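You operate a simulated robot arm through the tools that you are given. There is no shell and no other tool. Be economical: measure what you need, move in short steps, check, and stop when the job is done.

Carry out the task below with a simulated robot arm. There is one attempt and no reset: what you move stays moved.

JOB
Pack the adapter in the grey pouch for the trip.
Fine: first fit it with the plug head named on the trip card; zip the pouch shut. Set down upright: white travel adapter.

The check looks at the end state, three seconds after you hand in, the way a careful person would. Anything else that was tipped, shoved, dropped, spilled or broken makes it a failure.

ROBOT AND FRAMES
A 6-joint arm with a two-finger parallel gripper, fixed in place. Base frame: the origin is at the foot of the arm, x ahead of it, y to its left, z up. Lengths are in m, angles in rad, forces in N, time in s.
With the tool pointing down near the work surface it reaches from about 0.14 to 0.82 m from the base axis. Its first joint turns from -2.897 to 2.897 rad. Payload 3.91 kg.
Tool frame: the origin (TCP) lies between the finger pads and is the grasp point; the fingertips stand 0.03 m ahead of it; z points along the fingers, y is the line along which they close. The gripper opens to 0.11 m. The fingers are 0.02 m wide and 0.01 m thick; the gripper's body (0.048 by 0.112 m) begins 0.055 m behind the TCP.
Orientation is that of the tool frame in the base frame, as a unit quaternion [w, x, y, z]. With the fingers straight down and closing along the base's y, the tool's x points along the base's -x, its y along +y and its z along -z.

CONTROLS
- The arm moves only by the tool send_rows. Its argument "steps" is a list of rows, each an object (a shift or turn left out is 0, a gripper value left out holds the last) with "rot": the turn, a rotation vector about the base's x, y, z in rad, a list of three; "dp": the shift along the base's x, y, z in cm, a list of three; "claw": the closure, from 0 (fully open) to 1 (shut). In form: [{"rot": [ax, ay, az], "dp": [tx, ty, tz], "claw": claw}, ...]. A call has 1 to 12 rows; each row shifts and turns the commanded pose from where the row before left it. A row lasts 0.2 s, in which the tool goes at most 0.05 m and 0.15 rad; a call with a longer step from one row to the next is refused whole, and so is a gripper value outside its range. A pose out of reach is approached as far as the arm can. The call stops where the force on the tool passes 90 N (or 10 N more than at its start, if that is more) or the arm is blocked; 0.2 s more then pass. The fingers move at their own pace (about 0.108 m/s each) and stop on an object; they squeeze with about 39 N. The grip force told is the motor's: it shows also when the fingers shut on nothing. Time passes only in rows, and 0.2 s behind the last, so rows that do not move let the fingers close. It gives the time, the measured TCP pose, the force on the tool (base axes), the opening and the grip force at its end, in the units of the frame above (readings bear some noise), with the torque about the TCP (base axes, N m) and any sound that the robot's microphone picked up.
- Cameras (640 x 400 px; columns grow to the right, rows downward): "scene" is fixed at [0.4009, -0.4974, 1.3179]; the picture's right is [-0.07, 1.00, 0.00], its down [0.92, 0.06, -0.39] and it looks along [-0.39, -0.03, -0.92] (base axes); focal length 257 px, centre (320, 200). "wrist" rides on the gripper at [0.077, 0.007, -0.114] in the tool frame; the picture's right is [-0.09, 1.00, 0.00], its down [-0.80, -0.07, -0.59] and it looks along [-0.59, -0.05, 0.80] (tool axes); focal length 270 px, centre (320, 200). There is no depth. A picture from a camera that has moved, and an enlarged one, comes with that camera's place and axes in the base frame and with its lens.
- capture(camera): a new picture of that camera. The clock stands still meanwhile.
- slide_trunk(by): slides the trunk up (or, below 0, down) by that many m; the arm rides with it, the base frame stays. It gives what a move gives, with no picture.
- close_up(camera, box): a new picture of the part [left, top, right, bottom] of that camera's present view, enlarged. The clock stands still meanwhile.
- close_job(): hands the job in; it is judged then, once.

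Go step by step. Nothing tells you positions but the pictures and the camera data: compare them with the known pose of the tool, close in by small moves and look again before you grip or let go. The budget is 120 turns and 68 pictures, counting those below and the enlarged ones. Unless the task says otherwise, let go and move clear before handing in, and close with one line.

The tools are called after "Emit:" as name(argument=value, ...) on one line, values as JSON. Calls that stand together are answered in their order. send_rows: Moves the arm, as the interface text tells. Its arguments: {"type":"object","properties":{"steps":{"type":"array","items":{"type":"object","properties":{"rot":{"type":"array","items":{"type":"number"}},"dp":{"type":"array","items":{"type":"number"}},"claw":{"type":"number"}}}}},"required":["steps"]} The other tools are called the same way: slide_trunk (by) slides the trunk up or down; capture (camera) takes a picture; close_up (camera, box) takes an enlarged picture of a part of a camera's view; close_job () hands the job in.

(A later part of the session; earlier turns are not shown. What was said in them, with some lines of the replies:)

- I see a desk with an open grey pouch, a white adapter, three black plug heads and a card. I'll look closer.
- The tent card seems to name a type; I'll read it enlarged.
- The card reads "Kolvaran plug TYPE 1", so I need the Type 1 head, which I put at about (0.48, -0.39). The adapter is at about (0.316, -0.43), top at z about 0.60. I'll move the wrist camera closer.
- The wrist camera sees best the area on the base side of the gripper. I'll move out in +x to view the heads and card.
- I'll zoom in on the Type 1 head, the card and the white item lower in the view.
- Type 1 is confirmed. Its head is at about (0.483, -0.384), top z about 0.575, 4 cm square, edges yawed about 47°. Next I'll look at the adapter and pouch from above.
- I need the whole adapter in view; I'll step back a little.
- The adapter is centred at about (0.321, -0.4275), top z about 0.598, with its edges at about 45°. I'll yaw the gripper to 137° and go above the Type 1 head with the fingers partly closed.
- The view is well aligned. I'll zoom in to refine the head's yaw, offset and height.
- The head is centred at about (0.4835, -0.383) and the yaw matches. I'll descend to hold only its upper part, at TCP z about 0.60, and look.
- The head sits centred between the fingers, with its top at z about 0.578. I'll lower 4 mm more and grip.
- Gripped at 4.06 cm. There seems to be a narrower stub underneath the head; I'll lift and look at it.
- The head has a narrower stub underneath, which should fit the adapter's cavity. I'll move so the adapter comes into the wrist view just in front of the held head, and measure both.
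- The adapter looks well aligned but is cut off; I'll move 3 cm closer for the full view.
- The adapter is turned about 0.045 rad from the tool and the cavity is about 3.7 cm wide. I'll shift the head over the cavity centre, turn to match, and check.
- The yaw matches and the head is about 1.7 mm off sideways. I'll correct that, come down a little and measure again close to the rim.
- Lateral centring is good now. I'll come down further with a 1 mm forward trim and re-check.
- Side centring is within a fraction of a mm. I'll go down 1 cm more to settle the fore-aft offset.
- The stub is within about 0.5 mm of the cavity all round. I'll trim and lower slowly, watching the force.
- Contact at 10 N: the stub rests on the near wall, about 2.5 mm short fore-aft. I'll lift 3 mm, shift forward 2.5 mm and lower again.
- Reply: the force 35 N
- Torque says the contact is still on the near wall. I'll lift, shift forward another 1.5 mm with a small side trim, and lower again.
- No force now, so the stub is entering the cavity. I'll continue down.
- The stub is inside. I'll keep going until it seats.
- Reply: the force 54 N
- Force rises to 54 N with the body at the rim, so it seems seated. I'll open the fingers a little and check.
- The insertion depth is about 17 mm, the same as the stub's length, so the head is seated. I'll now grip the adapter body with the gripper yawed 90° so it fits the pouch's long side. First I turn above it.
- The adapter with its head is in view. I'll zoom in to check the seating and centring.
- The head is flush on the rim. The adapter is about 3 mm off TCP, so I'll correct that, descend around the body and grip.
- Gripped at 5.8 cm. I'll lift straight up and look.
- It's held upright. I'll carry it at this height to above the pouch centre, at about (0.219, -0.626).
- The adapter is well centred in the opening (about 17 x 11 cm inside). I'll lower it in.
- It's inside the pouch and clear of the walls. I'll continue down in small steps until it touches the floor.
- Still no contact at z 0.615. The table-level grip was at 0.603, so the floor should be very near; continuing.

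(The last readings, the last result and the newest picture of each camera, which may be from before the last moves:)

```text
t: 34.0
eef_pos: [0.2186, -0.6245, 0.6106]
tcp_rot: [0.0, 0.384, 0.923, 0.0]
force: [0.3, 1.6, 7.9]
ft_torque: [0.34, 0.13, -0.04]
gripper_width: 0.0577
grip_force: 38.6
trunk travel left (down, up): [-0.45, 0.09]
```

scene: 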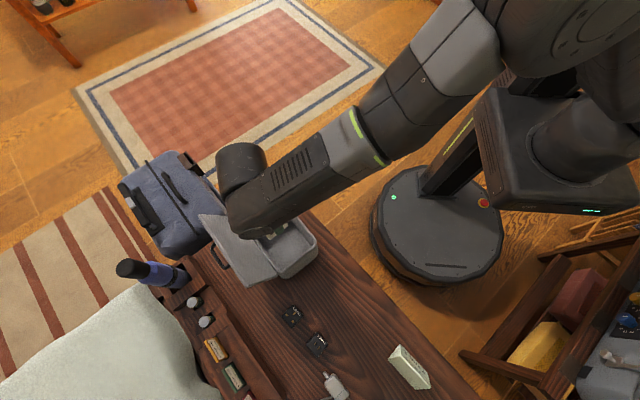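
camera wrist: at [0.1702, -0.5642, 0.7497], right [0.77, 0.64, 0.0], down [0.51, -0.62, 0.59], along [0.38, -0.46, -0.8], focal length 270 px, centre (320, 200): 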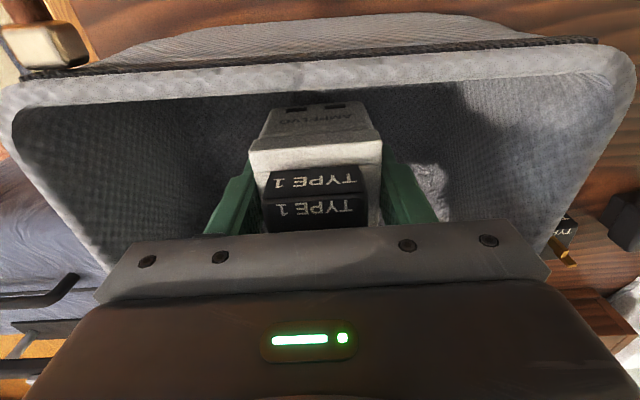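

Touchdown at 8 N. I'll open slightly and withdraw straight up.

Emit:
send_rows(steps=[{"claw": 0.25}, {"claw": 0.25}, {"claw": 0.25}, {"dp": [0, 0, 3]}, {"dp": [0, 0, 4]}, {"dp": [0, 0, 4]}, {"dp": [0, 0, 4]}, {"dp": [-1, 1, 4]}, {"dp": [0, 0, 2]}, {}])

Emit:
capture(camera="wrist")

```text
t: 36.2
eef_pos: [0.21, -0.6128, 0.8176]
tcp_rot: [-0.001, 0.385, 0.923, 0.0]
force: [-0.3, 0.1, 0.5]
ft_torque: [0.0, 0.02, -0.01]
gripper_width: 0.0824
grip_force: 0.0
trunk travel left (down, up): [-0.45, 0.09]
```

```text
26 pictures are left
camera wrist: at [0.16, -0.5543, 0.9333], right [0.77, 0.64, 0.0], down [0.51, -0.62, 0.59], along [0.38, -0.46, -0.8], focal length 270 px, centre (320, 200)
```

wrist: 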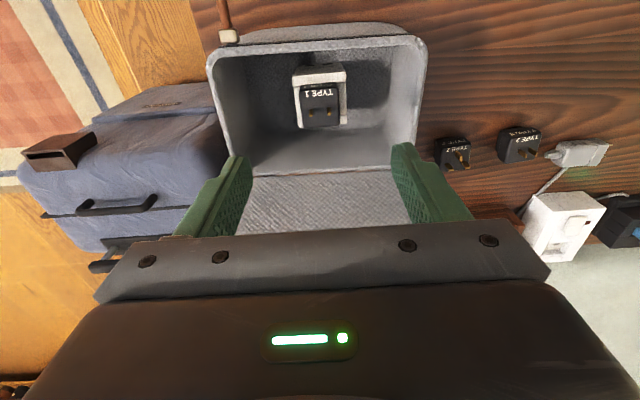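

The adapter with its Type 1 head stands upright in the pouch. The lid is standing open about 115°, its top edge at z about 0.776, so I'll go over it and get behind it with closed fingers, near the right end and clear of its handle.

Emit:
send_rows(steps=[{"dp": [0, 0, 4], "claw": 1}, {"dp": [3, -1.3, 0.5]}, {"dp": [3, -1.3, 0]}, {"dp": [3, -1.3, 0]}, {"dp": [3, -1.3, 0]}, {"dp": [3, -1.3, 0]}, {"dp": [2, -1.3, 0]}, {}])

Emit:
capture(camera="wrist")

Emit:
capture(camera="scene")

```text
t: 38.0
eef_pos: [0.3784, -0.6925, 0.8644]
tcp_rot: [0.0, 0.385, 0.923, -0.001]
force: [-0.5, -0.5, -0.7]
ft_torque: [0.0, -0.02, 0.0]
gripper_width: 0.0001
grip_force: 37.4
trunk travel left (down, up): [-0.45, 0.09]
```

```text
25 pictures are left
camera wrist: at [0.3285, -0.6329, 0.9799], right [0.77, 0.64, 0.0], down [0.51, -0.62, 0.59], along [0.38, -0.46, -0.8], focal length 270 px, centre (320, 200)
```

wrist: 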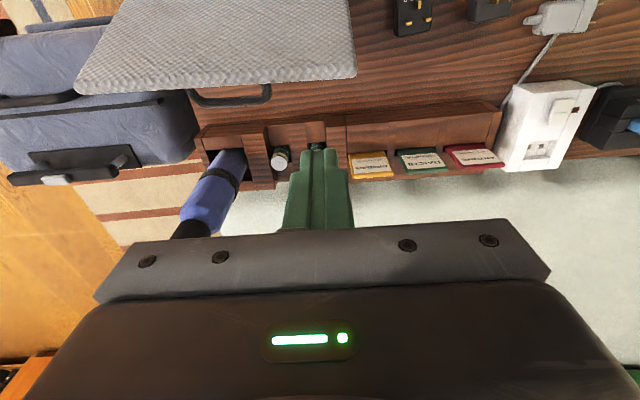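

```text
24 pictures are left
```

scene: 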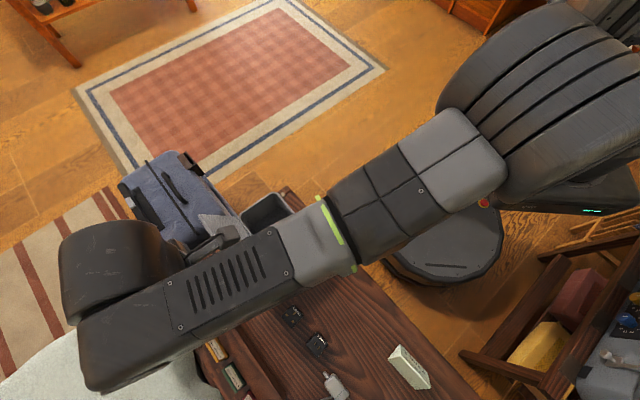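

My lid geometry checks out: its right corner is within 3 px of the prediction. I'll lower the closed fingers behind it and push inward over the hinge.

Emit:
send_rows(steps=[{"dp": [0, 0, -3]}, {"dp": [0, 0, -3]}, {"dp": [0, 0, -2.5]}, {"dp": [-0.85, 0.85, 0]}, {"dp": [-0.85, 0.85, 0]}, {"dp": [-0.85, 0.85, 0]}, {"dp": [-0.85, 0.85, 0]}, {"dp": [-0.85, 0.85, 0]}, {"dp": [-0.85, 0.85, 0]}, {}])

Emit:
capture(camera="wrist")

```text
t: 40.2
eef_pos: [0.3279, -0.641, 0.7791]
tcp_rot: [0.0, 0.385, 0.923, 0.0]
force: [0.7, 0.7, -0.4]
ft_torque: [0.03, 0.01, 0.04]
gripper_width: 0.0
grip_force: 37.5
trunk travel left (down, up): [-0.45, 0.09]
```

```text
23 pictures are left
camera wrist: at [0.2792, -0.5815, 0.8946], right [0.77, 0.64, 0.0], down [0.51, -0.62, 0.59], along [0.38, -0.46, -0.8], focal length 270 px, centre (320, 200)
```

wrist: 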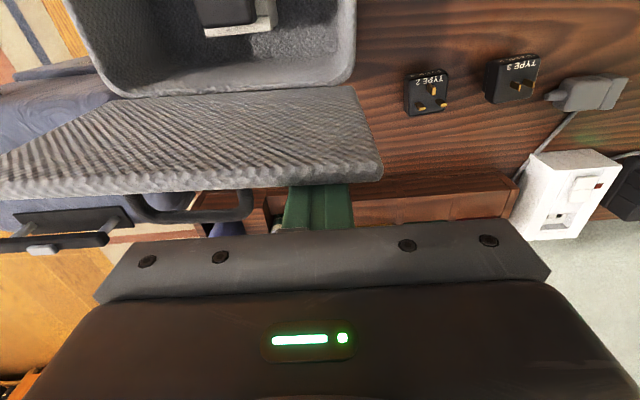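

The lid is riding ahead of the fingers. I'll keep pushing.

Emit:
send_rows(steps=[{"dp": [-0.85, 0.85, 0]}, {"dp": [-0.85, 0.85, 0]}, {"dp": [-0.85, 0.85, 0]}, {"dp": [-0.85, 0.85, 0]}, {"dp": [-0.85, 0.85, 0]}, {"dp": [-0.85, 0.85, 0]}, {"dp": [-0.85, 0.85, 0]}, {}])

Emit:
capture(camera="wrist")

```text
t: 42.0
eef_pos: [0.2666, -0.5816, 0.7803]
tcp_rot: [0.001, 0.384, 0.923, 0.0]
force: [-1.0, 0.1, 0.7]
ft_torque: [0.0, 0.03, -0.03]
gripper_width: 0.0
grip_force: 37.8
trunk travel left (down, up): [-0.45, 0.09]
```

```text
22 pictures are left
camera wrist: at [0.2179, -0.5222, 0.896], right [0.77, 0.64, 0.0], down [0.51, -0.62, 0.59], along [0.38, -0.46, -0.8], focal length 270 px, centre (320, 200)
```

wrist: 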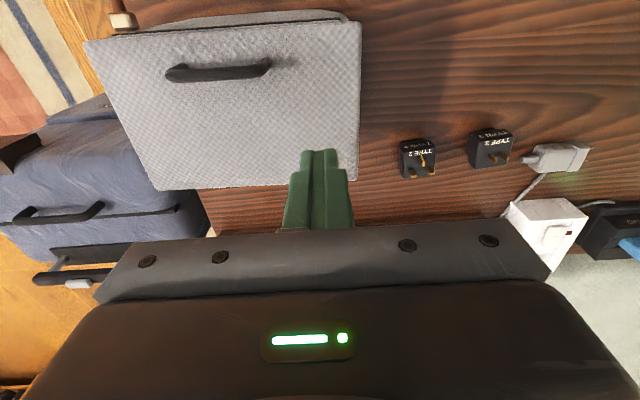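

The lid has fallen shut. Now I'll look at the zip slider at the near-left corner.

Emit:
close_up(camera="wrist", box=[60, 0, 380, 100])

Emit:
close_up(camera="scene", box=[190, 170, 330, 290])

```text
2.00 times, centred on (220, 50) of wrist
camera zoom: at [0.2179, -0.5222, 0.896], right [0.77, 0.64, 0.0], down [0.51, -0.62, 0.59], along [0.38, -0.46, -0.8], focal length 541 px, centre (520, 500)
```

zoom: 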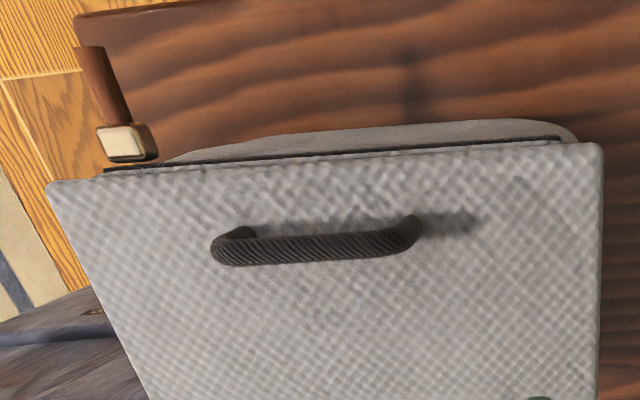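

```text
3.33 times, centred on (260, 230) of scene
camera zoom: at [0.4009, -0.4974, 1.3179], right [-0.07, 1.0, 0.0], down [0.92, 0.06, -0.39], along [-0.39, -0.03, -0.92], focal length 856 px, centre (520, 100)
```

zoom: 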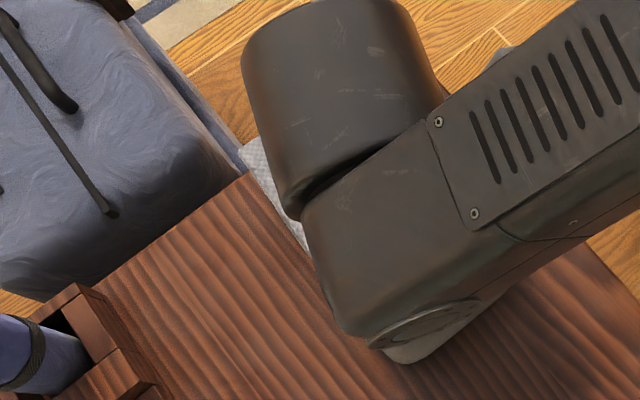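

The lid is down. The slider is at about (0.113, -0.624, 0.66), with its pull tab pointing outward toward the robot and the track running right along the front. I'll move above the tab with the fingers opened about 5 cm.

Emit:
send_rows(steps=[{"dp": [-3.3, -0.7, 1]}, {"dp": [-3.3, -0.7, 0]}, {"dp": [-3.2, -0.7, 0]}, {"dp": [-3.2, -0.7, 0]}, {"dp": [-3.2, -0.6, 0], "claw": 0.6}, {"dp": [0, 0, -2.0]}, {}])

Emit:
capture(camera="wrist")

```text
t: 43.6
eef_pos: [0.1059, -0.615, 0.7693]
tcp_rot: [0.0, 0.384, 0.923, 0.0]
force: [0.4, 0.8, -0.8]
ft_torque: [-0.03, 0.01, 0.02]
gripper_width: 0.0438
grip_force: 0.1
trunk travel left (down, up): [-0.45, 0.09]
```

```text
19 pictures are left
camera wrist: at [0.056, -0.5568, 0.8845], right [0.77, 0.64, 0.0], down [0.51, -0.62, 0.59], along [0.38, -0.46, -0.8], focal length 270 px, centre (320, 200)
```

wrist: 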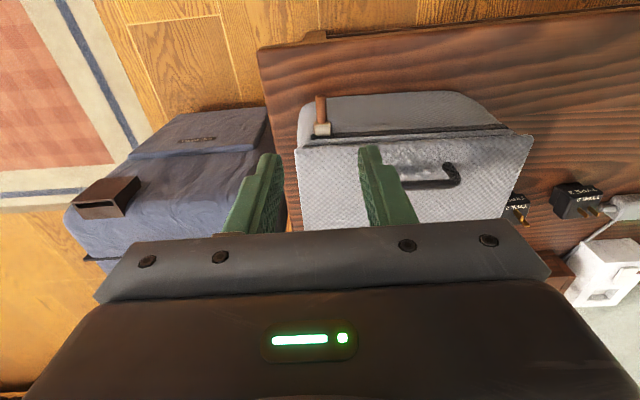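

The tab is centred between the fingers. I'll zoom in on the slider before descending.

Emit:
close_up(camera="wrist", box=[280, 80, 360, 150])

```text
5.71 times, centred on (320, 115) of wrist
camera zoom: at [0.056, -0.5568, 0.8845], right [0.77, 0.64, 0.0], down [0.51, -0.62, 0.59], along [0.38, -0.46, -0.8], focal length 1544 px, centre (320, 686)
```

zoom: 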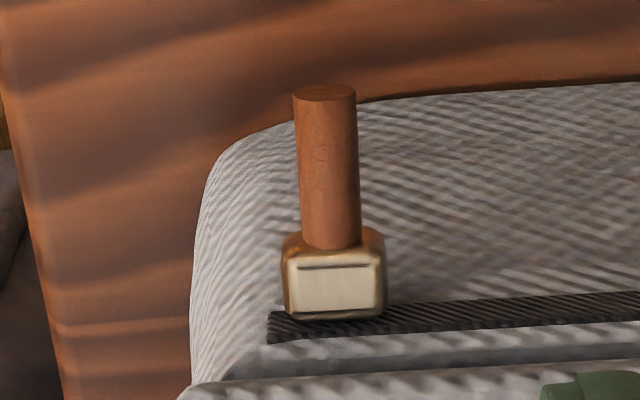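

Triangulating shows the pull is a horizontal peg at z about 0.657, sticking out about 2.7 cm from the slider. I'll descend around it and grip.

Emit:
send_rows(steps=[{"dp": [-0.2, 0.2, -3]}, {"dp": [0, 0, -3]}, {"dp": [0, 0, -2.5]}, {"dp": [0, 0, -2]}, {}, {"claw": 1}, {"claw": 1}, {"claw": 1}])

Emit:
capture(camera="wrist")

```text
t: 45.4
eef_pos: [0.1045, -0.6138, 0.6623]
tcp_rot: [0.0, 0.384, 0.923, 0.0]
force: [0.1, -0.3, -0.4]
ft_torque: [-0.18, -0.16, 0.02]
gripper_width: 0.0145
grip_force: 39.2
trunk travel left (down, up): [-0.45, 0.09]
```

```text
17 pictures are left
camera wrist: at [0.0549, -0.5541, 0.7778], right [0.77, 0.64, 0.0], down [0.51, -0.62, 0.59], along [0.38, -0.46, -0.8], focal length 270 px, centre (320, 200)
```

wrist: 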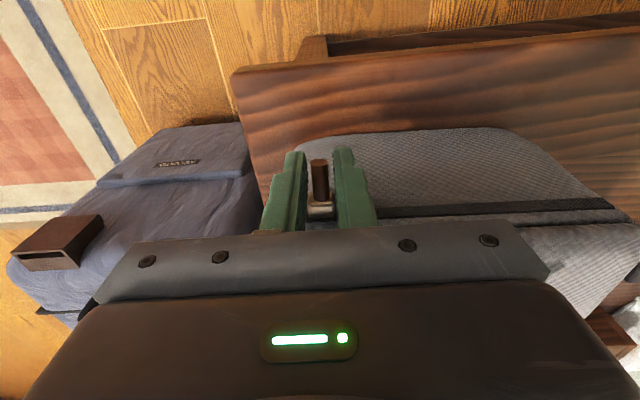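

The fingers hold the slider block. I'll drag it along the track in the direction I measured, (0.729, 0.685), and watch the force.

Emit:
send_rows(steps=[{"dp": [0.36, 0.34, 0]}, {"dp": [0.73, 0.685, 0]}, {"dp": [0.73, 0.685, 0]}, {"dp": [0.73, 0.685, 0]}, {"dp": [0.73, 0.685, 0]}, {"dp": [0.73, 0.685, 0]}, {}])

Emit:
capture(camera="wrist")

```text
t: 47.0
eef_pos: [0.1453, -0.5763, 0.6649]
tcp_rot: [0.0, 0.384, 0.923, 0.0]
force: [1.0, -1.2, -5.0]
ft_torque: [0.19, 0.24, -0.08]
gripper_width: 0.0076
grip_force: 39.2
trunk travel left (down, up): [-0.45, 0.09]
```

```text
16 pictures are left
camera wrist: at [0.0958, -0.5167, 0.7805], right [0.77, 0.64, 0.0], down [0.51, -0.62, 0.59], along [0.38, -0.46, -0.81], focal length 270 px, centre (320, 200)
```

wrist: 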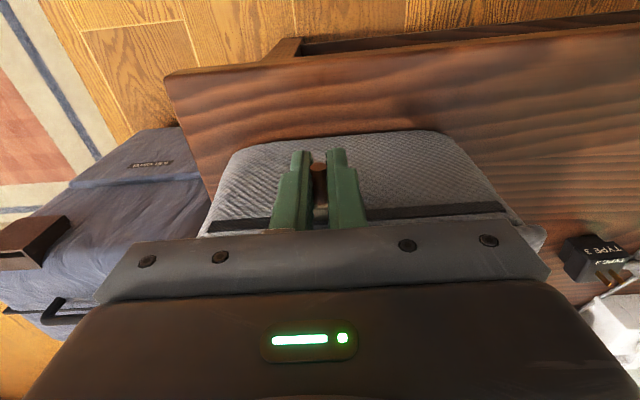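

The slider came along; the fingers are now on the peg. I'll continue.

Emit:
send_rows(steps=[{"dp": [0.73, 0.685, 0]}, {"dp": [0.73, 0.685, 0]}, {"dp": [0.73, 0.685, 0]}, {"dp": [0.73, 0.685, 0]}, {"dp": [0.73, 0.685, 0]}, {}])

Emit:
capture(camera="wrist")

```text
t: 48.4
eef_pos: [0.1818, -0.5396, 0.664]
tcp_rot: [0.0, 0.385, 0.923, 0.001]
force: [-0.1, -0.5, -3.6]
ft_torque: [-0.08, -0.02, -0.09]
gripper_width: 0.0076
grip_force: 39.5
trunk travel left (down, up): [-0.45, 0.09]
```

```text
15 pictures are left
camera wrist: at [0.1324, -0.4808, 0.7791], right [0.77, 0.64, 0.0], down [0.51, -0.62, 0.59], along [0.38, -0.46, -0.8], focal length 270 px, centre (320, 200)
```

wrist: 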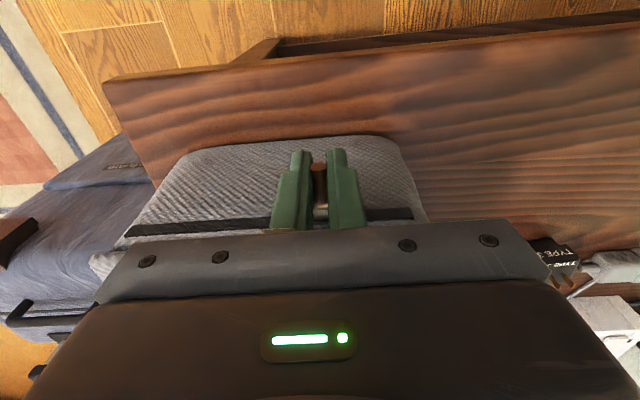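

About 5 cm of track is left. I'll continue to its end, slower toward the finish.

Emit:
send_rows(steps=[{"dp": [0.73, 0.685, 0]}, {"dp": [0.73, 0.685, 0]}, {"dp": [0.73, 0.685, 0]}, {"dp": [0.73, 0.685, 0]}, {"dp": [0.36, 0.34, 0]}, {"dp": [0.15, 0.14, 0]}, {}])

Emit:
capture(camera="wrist")

```text
t: 50.0
eef_pos: [0.2168, -0.5079, 0.6629]
tcp_rot: [0.0, 0.385, 0.923, 0.0]
force: [-1.3, -2.1, -2.6]
ft_torque: [-0.12, -0.12, -0.2]
gripper_width: 0.0074
grip_force: 39.1
trunk travel left (down, up): [-0.45, 0.09]
```

```text
14 pictures are left
camera wrist: at [0.166, -0.4493, 0.7791], right [0.77, 0.64, 0.0], down [0.51, -0.62, 0.59], along [0.38, -0.46, -0.8], focal length 270 px, centre (320, 200)
```

wrist: 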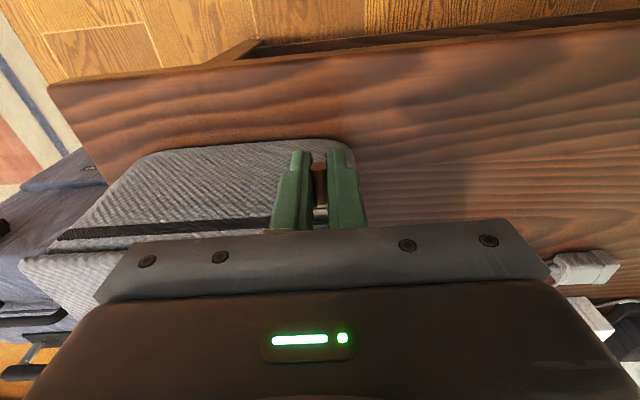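

It's almost at the end. I'll creep on in 2 mm steps and watch for the stop.

Emit:
send_rows(steps=[{"dp": [0.15, 0.14, 0]}, {"dp": [0.15, 0.14, 0]}, {}])

```text
t: 50.8
eef_pos: [0.2178, -0.506, 0.6636]
tcp_rot: [0.0, 0.384, 0.923, 0.0]
force: [-2.8, -1.6, -1.1]
ft_torque: [-0.14, -0.13, -0.4]
gripper_width: 0.0077
grip_force: 38.9
trunk travel left (down, up): [-0.45, 0.09]
```

Emit:
send_rows(steps=[{"dp": [0.15, 0.14, 0]}, {"dp": [0.15, 0.14, 0]}, {}])

```text
t: 51.6
eef_pos: [0.2218, -0.5032, 0.6639]
tcp_rot: [0.0, 0.384, 0.923, -0.001]
force: [-1.3, 0.0, -1.8]
ft_torque: [-0.02, -0.03, -0.32]
gripper_width: 0.0076
grip_force: 39.2
trunk travel left (down, up): [-0.45, 0.09]
```

The force stays low. I'll look closely at where the slider sits on the track.

Emit:
close_up(camera="wrist", box=[240, 130, 400, 240])

```text
3.64 times, centred on (320, 185) of wrist
camera zoom: at [0.1725, -0.4442, 0.7793], right [0.77, 0.64, 0.0], down [0.51, -0.62, 0.59], along [0.38, -0.46, -0.8], focal length 983 px, centre (320, 254)
```

zoom: 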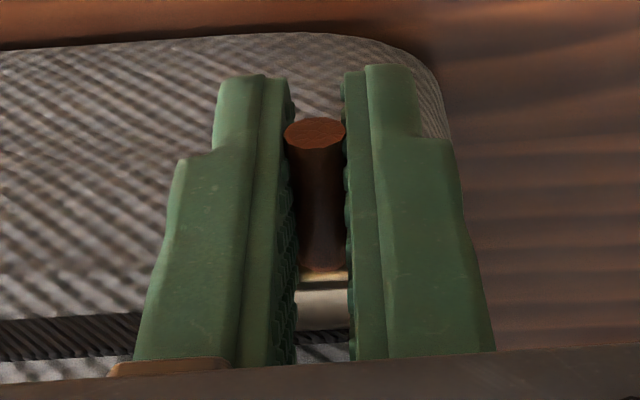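

The track no longer shows past the right finger. I'll push a few more millimetres to find the stop.

Emit:
send_rows(steps=[{"dp": [0.15, 0.14, 0]}, {"dp": [0.15, 0.14, 0]}, {"dp": [0.15, 0.14, 0]}, {}])

```text
t: 52.6
eef_pos: [0.2254, -0.4977, 0.6631]
tcp_rot: [0.0, 0.384, 0.923, 0.001]
force: [-0.7, 0.1, -3.5]
ft_torque: [0.18, 0.21, -0.25]
gripper_width: 0.0075
grip_force: 38.9
trunk travel left (down, up): [-0.45, 0.09]
```

That's about 16.5 cm travelled. I'll release, lift and inspect the slider and track end.

Emit:
send_rows(steps=[{"claw": 0.6}, {"claw": 0.6}, {"dp": [0, 0, 3]}, {"dp": [0, 0, 4]}, {"dp": [0, 0, 3]}, {}])

Emit:
close_up(camera="wrist", box=[120, 80, 400, 240])

```text
t: 54.0
eef_pos: [0.2265, -0.5007, 0.7634]
tcp_rot: [0.001, 0.384, 0.923, 0.0]
force: [-0.3, -1.2, -0.3]
ft_torque: [-0.02, -0.01, 0.0]
gripper_width: 0.0443
grip_force: 0.1
trunk travel left (down, up): [-0.45, 0.09]
```

```text
2.29 times, centred on (260, 160) of wrist
camera zoom: at [0.1774, -0.4413, 0.8789], right [0.77, 0.64, 0.0], down [0.51, -0.62, 0.59], along [0.38, -0.46, -0.8], focal length 618 px, centre (457, 291)
```

zoom: 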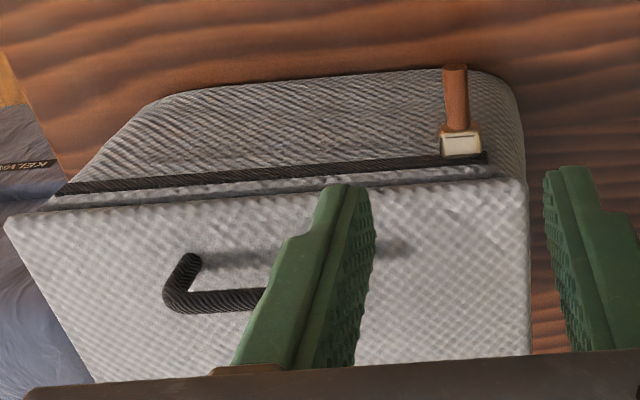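

The slider is now at the far end of the track with about 2 mm margin, the same as it had at the start end. I'll retreat and check the whole scene.

Emit:
send_rows(steps=[{"dp": [0, 0, 4]}, {"dp": [0, 0, 4]}, {"dp": [-3, 2, 4]}, {"dp": [-3, 2, 4]}, {"dp": [-3, 2, 4]}, {"dp": [-3, 1, 2]}, {}])

Emit:
capture(camera="scene")

Emit:
capture(camera="wrist")

```text
refused: row 3 steps farther than a row can; nothing moved
```

```text
11 pictures are left
```

scene: 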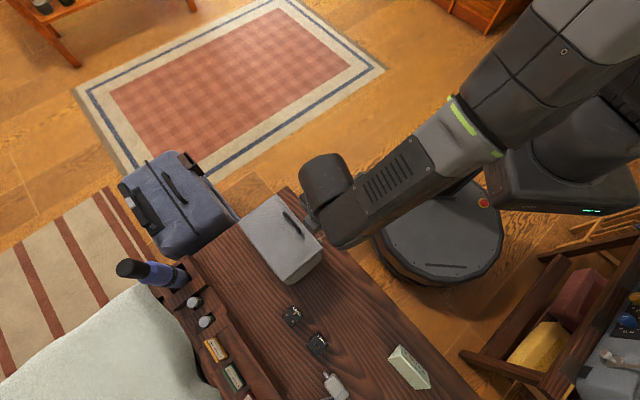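

```text
10 pictures are left
camera wrist: at [0.1774, -0.4413, 0.8789], right [0.77, 0.64, 0.0], down [0.51, -0.62, 0.59], along [0.38, -0.46, -0.8], focal length 270 px, centre (320, 200)
```

wrist: 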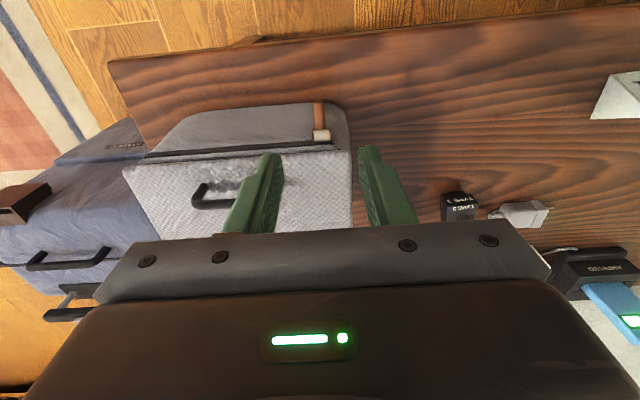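

The scene looks in order. My retreat was refused because its steps were too long, so I'll use smaller ones.

Emit:
send_rows(steps=[{"dp": [0, 0, 4]}, {"dp": [0, 0, 4]}, {"dp": [-2.5, 2, 3]}, {"dp": [-2.5, 2, 3]}, {"dp": [-2, 2, 3]}, {}])

Emit:
close_up(camera="scene", box=[210, 170, 350, 300])

```text
t: 55.4
eef_pos: [0.1562, -0.4385, 0.9335]
tcp_rot: [0.001, 0.384, 0.923, 0.0]
force: [0.0, 0.3, 0.4]
ft_torque: [-0.01, -0.03, -0.01]
gripper_width: 0.0441
grip_force: 0.1
trunk travel left (down, up): [-0.45, 0.09]
```

```text
3.08 times, centred on (280, 235) of scene
camera zoom: at [0.4009, -0.4974, 1.3179], right [-0.07, 1.0, 0.0], down [0.92, 0.06, -0.39], along [-0.39, -0.03, -0.92], focal length 790 px, centre (443, 92)
```

zoom: 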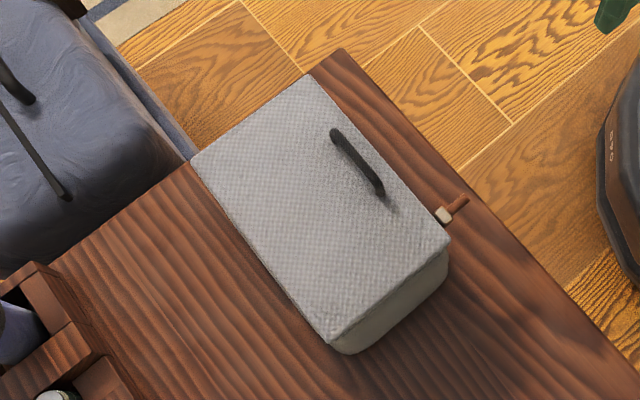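

The pouch is closed in its original place, the slider is at the far end of its track, nothing else has moved and the arm is clear. I'm handing in.

Emit:
close_job()

```text
The job is handed in.
```

The white adapter is fitted with the Type 1 head named on the trip card and stands upright in the grey pouch, which is closed and zipped to the end of its track.
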